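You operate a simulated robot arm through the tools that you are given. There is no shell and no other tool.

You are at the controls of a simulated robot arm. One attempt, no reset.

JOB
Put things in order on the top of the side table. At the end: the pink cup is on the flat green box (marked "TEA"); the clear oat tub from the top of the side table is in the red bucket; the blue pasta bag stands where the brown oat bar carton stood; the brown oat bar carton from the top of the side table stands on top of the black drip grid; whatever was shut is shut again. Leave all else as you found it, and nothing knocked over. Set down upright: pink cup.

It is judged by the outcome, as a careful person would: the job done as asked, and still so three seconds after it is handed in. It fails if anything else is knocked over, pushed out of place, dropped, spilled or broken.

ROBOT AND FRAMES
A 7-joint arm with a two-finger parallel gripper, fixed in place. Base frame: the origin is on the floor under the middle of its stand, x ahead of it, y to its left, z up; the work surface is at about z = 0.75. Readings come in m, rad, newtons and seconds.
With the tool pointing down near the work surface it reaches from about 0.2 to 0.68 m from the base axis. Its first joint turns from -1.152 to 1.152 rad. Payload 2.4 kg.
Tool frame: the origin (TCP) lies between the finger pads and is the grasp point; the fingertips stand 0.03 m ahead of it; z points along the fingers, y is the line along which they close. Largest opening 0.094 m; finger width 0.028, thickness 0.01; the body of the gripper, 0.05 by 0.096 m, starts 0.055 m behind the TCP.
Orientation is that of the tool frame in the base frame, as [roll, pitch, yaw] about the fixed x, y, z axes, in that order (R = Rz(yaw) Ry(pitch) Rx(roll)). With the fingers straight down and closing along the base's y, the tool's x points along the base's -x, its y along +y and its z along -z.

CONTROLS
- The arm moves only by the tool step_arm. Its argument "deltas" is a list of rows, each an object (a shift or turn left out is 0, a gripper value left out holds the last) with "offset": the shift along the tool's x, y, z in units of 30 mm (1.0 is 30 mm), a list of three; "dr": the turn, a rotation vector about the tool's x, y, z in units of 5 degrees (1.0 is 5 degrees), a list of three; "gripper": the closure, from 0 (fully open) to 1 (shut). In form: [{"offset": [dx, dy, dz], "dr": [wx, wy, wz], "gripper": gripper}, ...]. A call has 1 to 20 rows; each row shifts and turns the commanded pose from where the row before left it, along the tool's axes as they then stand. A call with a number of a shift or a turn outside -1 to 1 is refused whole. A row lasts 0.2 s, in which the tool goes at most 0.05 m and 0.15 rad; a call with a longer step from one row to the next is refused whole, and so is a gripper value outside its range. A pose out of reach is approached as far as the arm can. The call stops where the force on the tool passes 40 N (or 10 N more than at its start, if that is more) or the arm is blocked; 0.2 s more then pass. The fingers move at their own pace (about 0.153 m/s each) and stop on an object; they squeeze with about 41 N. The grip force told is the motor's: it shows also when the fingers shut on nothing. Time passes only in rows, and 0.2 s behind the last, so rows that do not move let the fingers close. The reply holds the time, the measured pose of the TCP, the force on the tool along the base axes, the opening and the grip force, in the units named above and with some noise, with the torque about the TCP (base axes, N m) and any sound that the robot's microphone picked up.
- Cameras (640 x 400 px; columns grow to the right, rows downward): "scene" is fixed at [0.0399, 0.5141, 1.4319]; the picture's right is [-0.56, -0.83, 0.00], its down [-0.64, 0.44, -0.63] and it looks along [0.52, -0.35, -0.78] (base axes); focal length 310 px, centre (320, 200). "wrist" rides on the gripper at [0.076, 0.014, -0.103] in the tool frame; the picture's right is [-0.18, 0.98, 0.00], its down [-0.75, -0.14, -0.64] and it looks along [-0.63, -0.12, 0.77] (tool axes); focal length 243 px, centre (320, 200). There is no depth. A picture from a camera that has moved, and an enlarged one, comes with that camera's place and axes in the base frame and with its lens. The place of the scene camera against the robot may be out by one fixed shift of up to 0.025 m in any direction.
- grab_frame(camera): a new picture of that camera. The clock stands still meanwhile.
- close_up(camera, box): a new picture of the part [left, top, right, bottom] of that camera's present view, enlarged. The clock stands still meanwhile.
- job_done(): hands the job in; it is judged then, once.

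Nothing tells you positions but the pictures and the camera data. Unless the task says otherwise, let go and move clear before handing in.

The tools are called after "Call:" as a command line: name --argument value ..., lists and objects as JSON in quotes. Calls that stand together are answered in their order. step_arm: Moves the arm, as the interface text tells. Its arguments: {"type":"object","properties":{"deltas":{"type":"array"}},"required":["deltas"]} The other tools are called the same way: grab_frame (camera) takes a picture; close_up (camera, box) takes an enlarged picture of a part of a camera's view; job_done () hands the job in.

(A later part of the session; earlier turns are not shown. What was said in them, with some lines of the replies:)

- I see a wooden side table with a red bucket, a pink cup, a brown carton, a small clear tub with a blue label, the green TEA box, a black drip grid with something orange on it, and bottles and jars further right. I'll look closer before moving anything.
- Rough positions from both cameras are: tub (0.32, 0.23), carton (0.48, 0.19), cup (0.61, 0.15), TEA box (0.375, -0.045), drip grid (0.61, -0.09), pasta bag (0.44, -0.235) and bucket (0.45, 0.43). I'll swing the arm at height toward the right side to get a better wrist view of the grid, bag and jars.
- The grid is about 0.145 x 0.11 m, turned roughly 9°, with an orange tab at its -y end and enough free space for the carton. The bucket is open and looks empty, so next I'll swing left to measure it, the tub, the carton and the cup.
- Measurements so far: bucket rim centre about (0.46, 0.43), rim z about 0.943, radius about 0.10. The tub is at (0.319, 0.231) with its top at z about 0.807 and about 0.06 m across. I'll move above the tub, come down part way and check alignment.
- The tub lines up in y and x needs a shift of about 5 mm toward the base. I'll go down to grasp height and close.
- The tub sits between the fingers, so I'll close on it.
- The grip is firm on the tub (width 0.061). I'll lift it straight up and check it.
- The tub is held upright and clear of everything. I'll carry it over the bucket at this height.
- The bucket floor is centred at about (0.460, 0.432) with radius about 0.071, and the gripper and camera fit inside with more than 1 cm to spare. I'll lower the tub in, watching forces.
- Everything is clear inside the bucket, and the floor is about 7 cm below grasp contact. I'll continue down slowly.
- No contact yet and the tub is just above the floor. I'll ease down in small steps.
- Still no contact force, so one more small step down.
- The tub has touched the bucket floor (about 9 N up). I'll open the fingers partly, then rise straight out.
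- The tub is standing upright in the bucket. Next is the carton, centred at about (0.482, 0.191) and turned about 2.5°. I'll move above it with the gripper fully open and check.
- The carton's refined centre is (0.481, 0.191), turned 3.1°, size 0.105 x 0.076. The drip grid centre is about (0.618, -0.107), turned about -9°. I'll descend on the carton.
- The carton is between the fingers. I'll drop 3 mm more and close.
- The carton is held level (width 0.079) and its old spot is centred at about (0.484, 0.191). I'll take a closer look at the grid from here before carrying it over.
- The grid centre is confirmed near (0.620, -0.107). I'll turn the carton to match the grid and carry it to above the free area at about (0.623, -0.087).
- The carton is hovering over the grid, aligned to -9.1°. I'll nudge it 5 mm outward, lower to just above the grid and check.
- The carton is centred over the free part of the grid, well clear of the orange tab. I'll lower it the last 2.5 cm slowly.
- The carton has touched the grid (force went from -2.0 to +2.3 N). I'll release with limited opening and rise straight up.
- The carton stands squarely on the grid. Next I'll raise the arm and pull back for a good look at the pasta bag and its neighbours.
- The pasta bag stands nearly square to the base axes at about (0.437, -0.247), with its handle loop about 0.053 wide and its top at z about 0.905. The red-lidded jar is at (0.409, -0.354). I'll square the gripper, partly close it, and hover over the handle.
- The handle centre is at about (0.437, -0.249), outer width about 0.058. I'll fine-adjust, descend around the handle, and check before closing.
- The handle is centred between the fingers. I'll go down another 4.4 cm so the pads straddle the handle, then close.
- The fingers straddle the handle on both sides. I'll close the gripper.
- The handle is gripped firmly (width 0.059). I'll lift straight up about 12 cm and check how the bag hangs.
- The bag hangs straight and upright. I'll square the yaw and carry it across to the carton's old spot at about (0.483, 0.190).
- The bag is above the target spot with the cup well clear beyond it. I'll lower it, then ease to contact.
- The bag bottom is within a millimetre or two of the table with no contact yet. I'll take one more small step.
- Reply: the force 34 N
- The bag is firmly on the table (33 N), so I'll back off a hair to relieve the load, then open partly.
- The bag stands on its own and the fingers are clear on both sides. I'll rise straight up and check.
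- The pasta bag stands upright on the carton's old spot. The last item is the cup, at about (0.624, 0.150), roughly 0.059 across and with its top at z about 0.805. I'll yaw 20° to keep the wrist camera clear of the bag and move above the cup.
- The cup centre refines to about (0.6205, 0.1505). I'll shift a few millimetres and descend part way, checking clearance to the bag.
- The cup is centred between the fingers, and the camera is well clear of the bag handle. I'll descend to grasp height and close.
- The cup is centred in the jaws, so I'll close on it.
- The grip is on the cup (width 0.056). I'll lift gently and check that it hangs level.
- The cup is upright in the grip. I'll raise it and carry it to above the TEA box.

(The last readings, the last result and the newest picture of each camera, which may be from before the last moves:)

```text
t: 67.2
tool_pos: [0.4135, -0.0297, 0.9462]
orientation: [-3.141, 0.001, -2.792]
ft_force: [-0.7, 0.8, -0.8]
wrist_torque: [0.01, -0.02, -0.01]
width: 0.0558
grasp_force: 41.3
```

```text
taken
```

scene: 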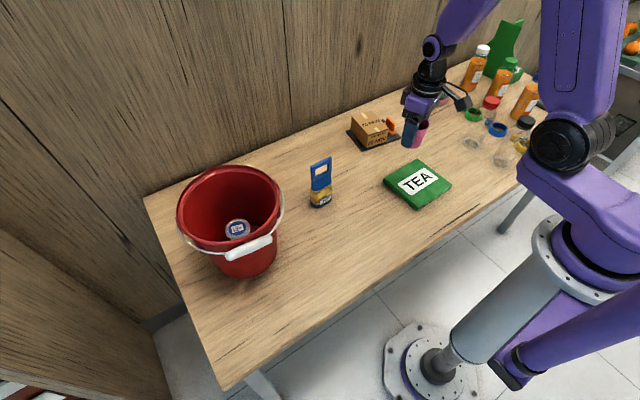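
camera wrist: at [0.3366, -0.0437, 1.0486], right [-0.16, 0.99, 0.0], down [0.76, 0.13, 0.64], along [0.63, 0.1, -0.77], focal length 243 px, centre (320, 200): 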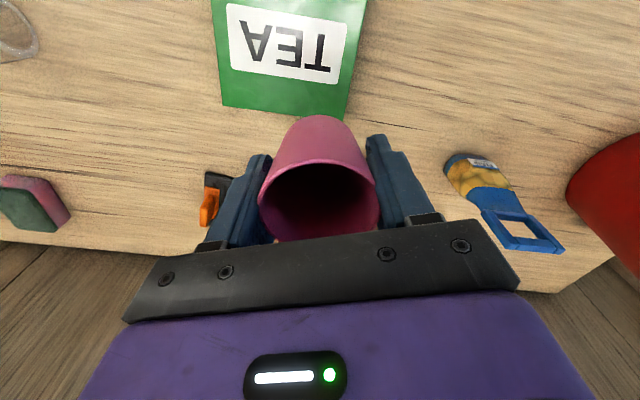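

The TEA box is centred at about (0.375, -0.066), with its top at about 0.77. I'll move the cup over the centre and lower most of the way.

Call:
step_arm --deltas '[{"offset": [0.8, -0.33, 0]}, {"offset": [0.8, -0.33, 0]}, {"offset": [0, 0, 0.7]}, {"offset": [0, 0, 0.9]}, {"offset": [0, 0, 0.9]}, {"offset": [0, 0, 0.7]}, {"offset": [0, 0, 0.4]}, {}]'

Call:
grab_frame --camera "wrist"

Call:
close_up --camera "scene" --box '[350, 110, 480, 230]'

```text
t: 69.0
tool_pos: [0.3761, -0.0672, 0.8371]
orientation: [-3.141, -0.001, -2.792]
ft_force: [0.6, 0.2, 0.1]
wrist_torque: [-0.03, -0.01, 0.0]
width: 0.0557
grasp_force: 40.9
```

```text
taken
camera wrist: at [0.3004, -0.0797, 0.9388], right [-0.16, 0.99, 0.0], down [0.76, 0.13, 0.64], along [0.63, 0.1, -0.77], focal length 243 px, centre (320, 200)
```

wrist: 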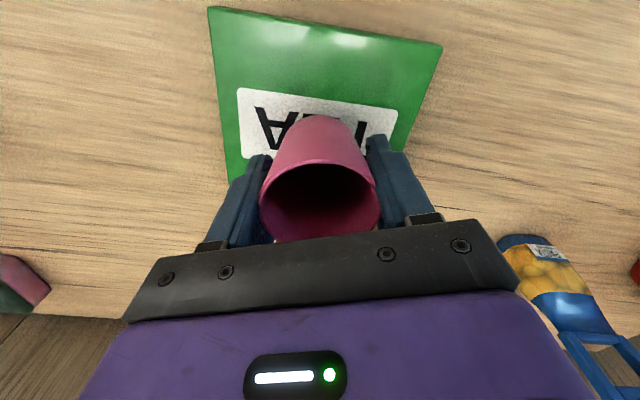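

```text
3.33 times, centred on (415, 170) of scene
camera zoom: at [0.0399, 0.5141, 1.4319], right [-0.56, -0.83, 0.0], down [-0.64, 0.44, -0.63], along [0.52, -0.35, -0.78], focal length 1035 px, centre (3, 300)
```

zoom: 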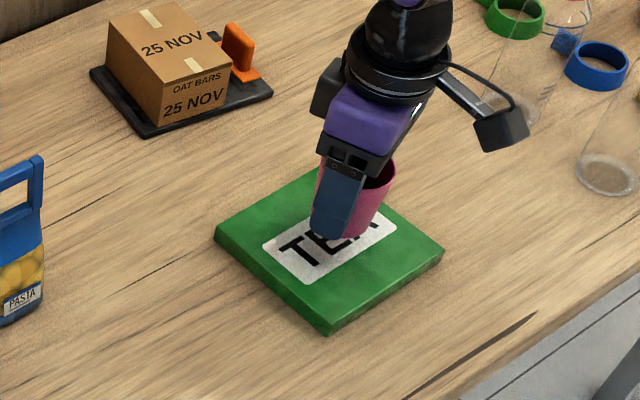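

The cup is over the middle of the box with about 2 cm to go. I'll lower slowly to contact.

Call:
step_arm --deltas '[{"offset": [0, 0, 0.3]}, {"offset": [0, 0, 0.2]}, {"offset": [0, 0, 0.1]}, {}]'

Call:
step_arm --deltas '[{"offset": [0, 0, 0.05]}, {}]'

```text
t: 70.0
tool_pos: [0.3778, -0.0662, 0.8172]
orientation: [3.14, -0.001, -2.792]
ft_force: [-0.9, -0.6, -0.8]
wrist_torque: [0.0, -0.04, 0.03]
width: 0.0557
grasp_force: 41.2
```

```text
t: 70.6
tool_pos: [0.3766, -0.0654, 0.8165]
orientation: [-3.14, 0.001, -2.793]
ft_force: [-0.9, 0.2, 0.1]
wrist_torque: [0.01, 0.03, 0.0]
width: 0.0559
grasp_force: 41.2
```

Call:
step_arm --deltas '[{"offset": [0, 0, 0.05]}, {}]'

Call:
close_up --camera "scene" --box '[370, 130, 470, 220]'

```text
t: 71.2
tool_pos: [0.3777, -0.0661, 0.8147]
orientation: [-3.141, 0.002, -2.792]
ft_force: [0.2, -0.4, 0.4]
wrist_torque: [0.04, -0.03, 0.02]
width: 0.0558
grasp_force: 41.8
```

```text
4.44 times, centred on (420, 175) of scene
camera zoom: at [0.0399, 0.5141, 1.4319], right [-0.56, -0.83, 0.0], down [-0.64, 0.44, -0.63], along [0.52, -0.35, -0.78], focal length 1380 px, centre (-124, 311)
```

zoom: 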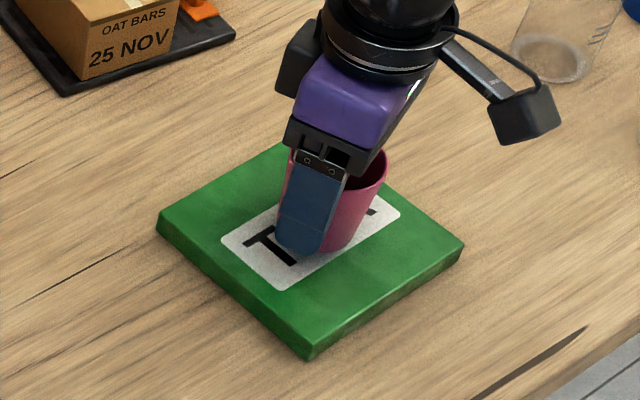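

The cup is just about on the box, with no load yet. I'll keep easing down about a millimetre at a time.

Call:
step_arm --deltas '[{"offset": [0, 0, 0.05]}, {}]'

Call:
step_arm --deltas '[{"offset": [0, 0, 0.04]}, {}]'

```text
t: 71.8
tool_pos: [0.3764, -0.064, 0.8118]
orientation: [-3.141, 0.0, -2.794]
ft_force: [-0.1, 0.9, 0.0]
wrist_torque: [0.02, -0.01, 0.02]
width: 0.0553
grasp_force: 40.8
```

```text
t: 72.4
tool_pos: [0.3772, -0.0667, 0.8116]
orientation: [-3.141, -0.001, -2.794]
ft_force: [0.3, -0.9, -0.1]
wrist_torque: [0.0, -0.01, -0.03]
width: 0.0557
grasp_force: 41.7
```

Call:
step_arm --deltas '[{"offset": [0, 0, 0.05]}, {}]'

Call:
step_arm --deltas '[{"offset": [0, 0, 0.04]}, {}]'

```text
t: 73.0
tool_pos: [0.3771, -0.0656, 0.81]
orientation: [-3.141, 0.0, -2.793]
ft_force: [-0.4, -0.7, -0.1]
wrist_torque: [0.02, 0.0, 0.0]
width: 0.0557
grasp_force: 41.3
```

```text
t: 73.6
tool_pos: [0.377, -0.0671, 0.8091]
orientation: [3.14, 0.0, -2.793]
ft_force: [-1.0, 1.6, 18.0]
wrist_torque: [0.32, 0.13, 0.03]
width: 0.0556
grasp_force: 40.7
```

The cup has made contact with the box (18 N). I'll relieve the load slightly and open the fingers.

Call:
step_arm --deltas '[{"offset": [0, 0, -0.02]}, {}]'

Call:
step_arm --deltas '[{"gripper": 0.3}, {"gripper": 0.15}, {"gripper": 0.15}]'

Call:
grab_frame --camera "wrist"

Call:
close_up --camera "scene" --box '[370, 130, 470, 220]'

```text
t: 74.2
tool_pos: [0.3774, -0.0662, 0.8089]
orientation: [-3.141, -0.001, -2.793]
ft_force: [0.5, 1.7, 13.8]
wrist_torque: [0.23, 0.05, 0.02]
width: 0.0558
grasp_force: 41.1
```

```text
t: 75.0
tool_pos: [0.3783, -0.0675, 0.8093]
orientation: [3.141, 0.0, -2.793]
ft_force: [0.2, -1.0, 0.3]
wrist_torque: [-0.01, -0.01, -0.02]
width: 0.0799
grasp_force: 0.0
```

```text
taken
camera wrist: at [0.3008, -0.0793, 0.9116], right [-0.16, 0.99, 0.0], down [0.76, 0.13, 0.64], along [0.63, 0.1, -0.77], focal length 243 px, centre (320, 200)
```

wrist: 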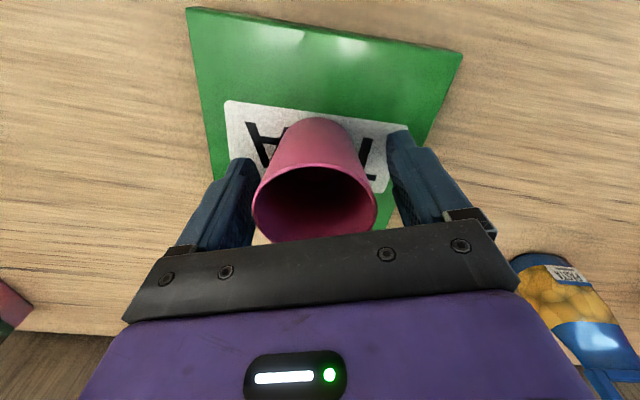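

```text
4.44 times, centred on (420, 175) of scene
camera zoom: at [0.0399, 0.5141, 1.4319], right [-0.56, -0.83, 0.0], down [-0.64, 0.44, -0.63], along [0.52, -0.35, -0.78], focal length 1380 px, centre (-124, 311)
```

zoom: 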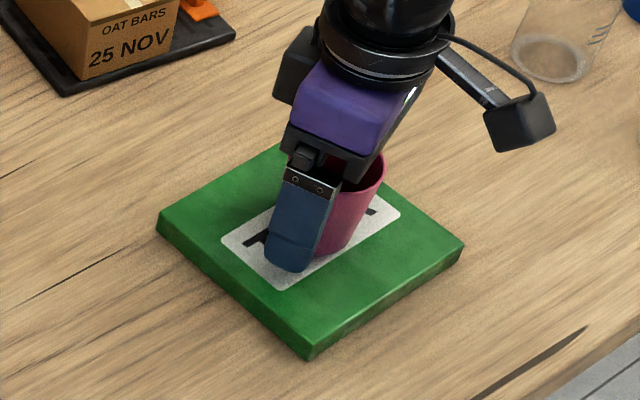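

The cup is free and standing. I'll open fully for extra clearance, then rise straight up.

Call:
step_arm --deltas '[{"gripper": 0}, {"gripper": 0}, {"offset": [0, 0, -0.3]}, {"offset": [0, 0, -0.6]}, {"offset": [0, 0, -1]}, {"offset": [0, 0, -1]}, {"offset": [0, 0, -1]}, {"offset": [0, 0, -1]}, {"offset": [0, 0, -1]}, {"offset": [0, 0, -1]}, {"offset": [0, 0, -1]}, {}]'

Call:
grab_frame --camera "wrist"

Call:
grab_frame --camera "scene"

Call:
close_up --camera "scene" --box '[290, 100, 470, 225]'

Call:
close_up --camera "scene" --box '[160, 140, 340, 290]'

Call:
close_up --camera "scene" --box '[400, 10, 600, 200]'

```text
t: 77.6
tool_pos: [0.3774, -0.0669, 1.0472]
orientation: [-3.141, 0.0, -2.793]
ft_force: [-0.6, 0.1, 0.3]
wrist_torque: [-0.02, 0.0, -0.03]
width: 0.0939
grasp_force: 0.0
```

```text
taken
camera wrist: at [0.3012, -0.0781, 1.15], right [-0.16, 0.99, 0.0], down [0.76, 0.13, 0.64], along [0.63, 0.1, -0.77], focal length 243 px, centre (320, 200)
```

wrist: 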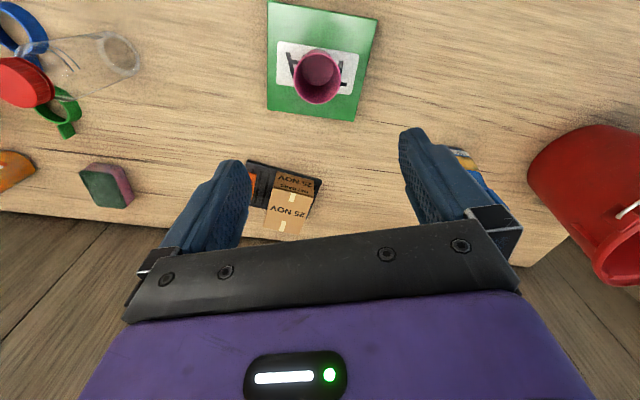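

```text
taken
```

scene: 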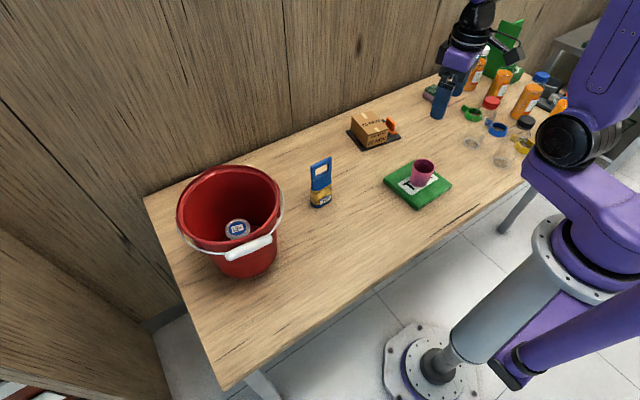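

```text
3.20 times, centred on (380, 162) of scene
camera zoom: at [0.0399, 0.5141, 1.4319], right [-0.56, -0.83, 0.0], down [-0.64, 0.44, -0.63], along [0.52, -0.35, -0.78], focal length 994 px, centre (128, 320)
```

zoom: 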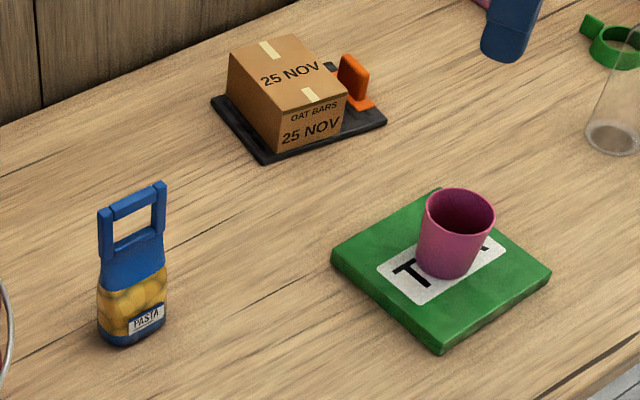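

```text
2.67 times, centred on (250, 215) of scene
camera zoom: at [0.0399, 0.5141, 1.4319], right [-0.56, -0.83, 0.0], down [-0.64, 0.44, -0.63], along [0.52, -0.35, -0.78], focal length 828 px, centre (507, 160)
```

zoom: 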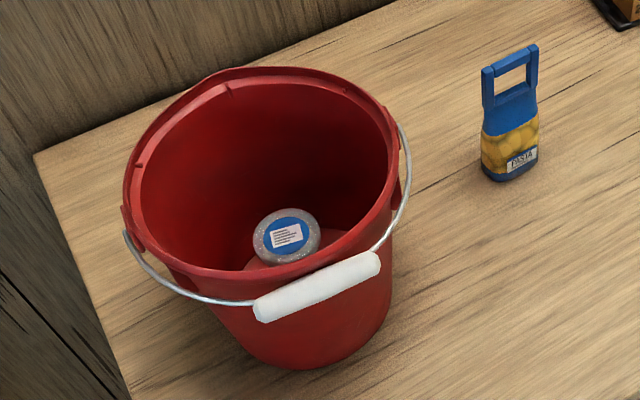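

```text
2.11 times, centred on (500, 105) of scene
camera zoom: at [0.0399, 0.5141, 1.4319], right [-0.56, -0.83, 0.0], down [-0.64, 0.44, -0.63], along [0.52, -0.35, -0.78], focal length 654 px, centre (-59, 400)
```

zoom: 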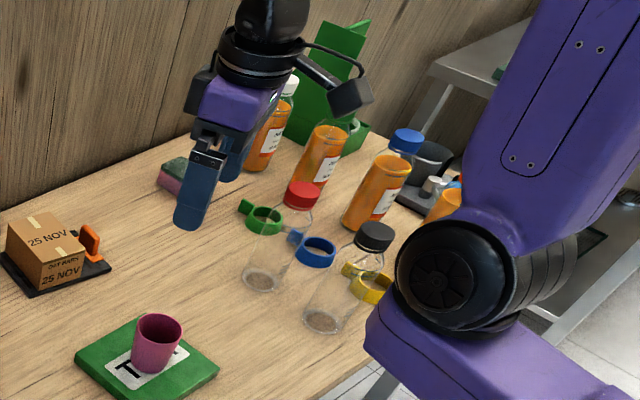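

All four moves are done: the tub is upright in the bucket, the carton is on the drip grid beside the orange tab, the bag is on the carton's old spot, and the cup is upright on the TEA box. I'll let a second pass and confirm everything is stable before handing in.

Call:
step_arm --deltas '[{"offset": [0, 0, -0.5]}, {}, {}, {}, {}]'

Call:
grab_frame --camera "scene"

```text
t: 78.8
tool_pos: [0.3774, -0.0673, 1.0599]
orientation: [3.141, 0.0, -2.791]
ft_force: [-0.7, 0.2, -0.1]
wrist_torque: [-0.02, 0.0, 0.02]
width: 0.0936
grasp_force: 0.0
```

```text
taken
```

scene: 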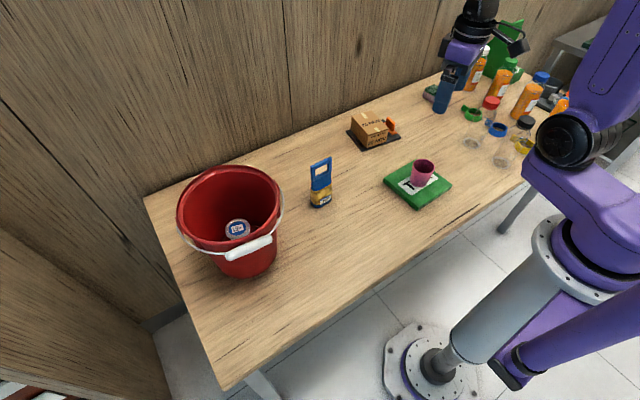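

Everything is stable and in place, nothing else looks disturbed, and the gripper is empty and clear. I'm handing the job in.

Call:
job_done

```text
The job is handed in.
```

The side table is in order and I've handed the job in. In the last pictures everything was stable and nothing else looked moved or knocked over.

- **Pink cup:** it stands upright near the middle of the green TEA box.
- **Oat tub:** it stands upright on the floor of the red bucket with its lid still on.
- **Oat bar carton:** it stands on the black drip grid, clear of the orange tab. It is nearly as long as the grid is deep, so its ends sit about flush with the grid's edges.
- **Pasta bag:** it stands upright where the carton was, within a few millimetres of the old centre.
- **Anything shut:** I opened nothing, so nothing needed shutting again.

The gripper is empty and raised clear of the table.
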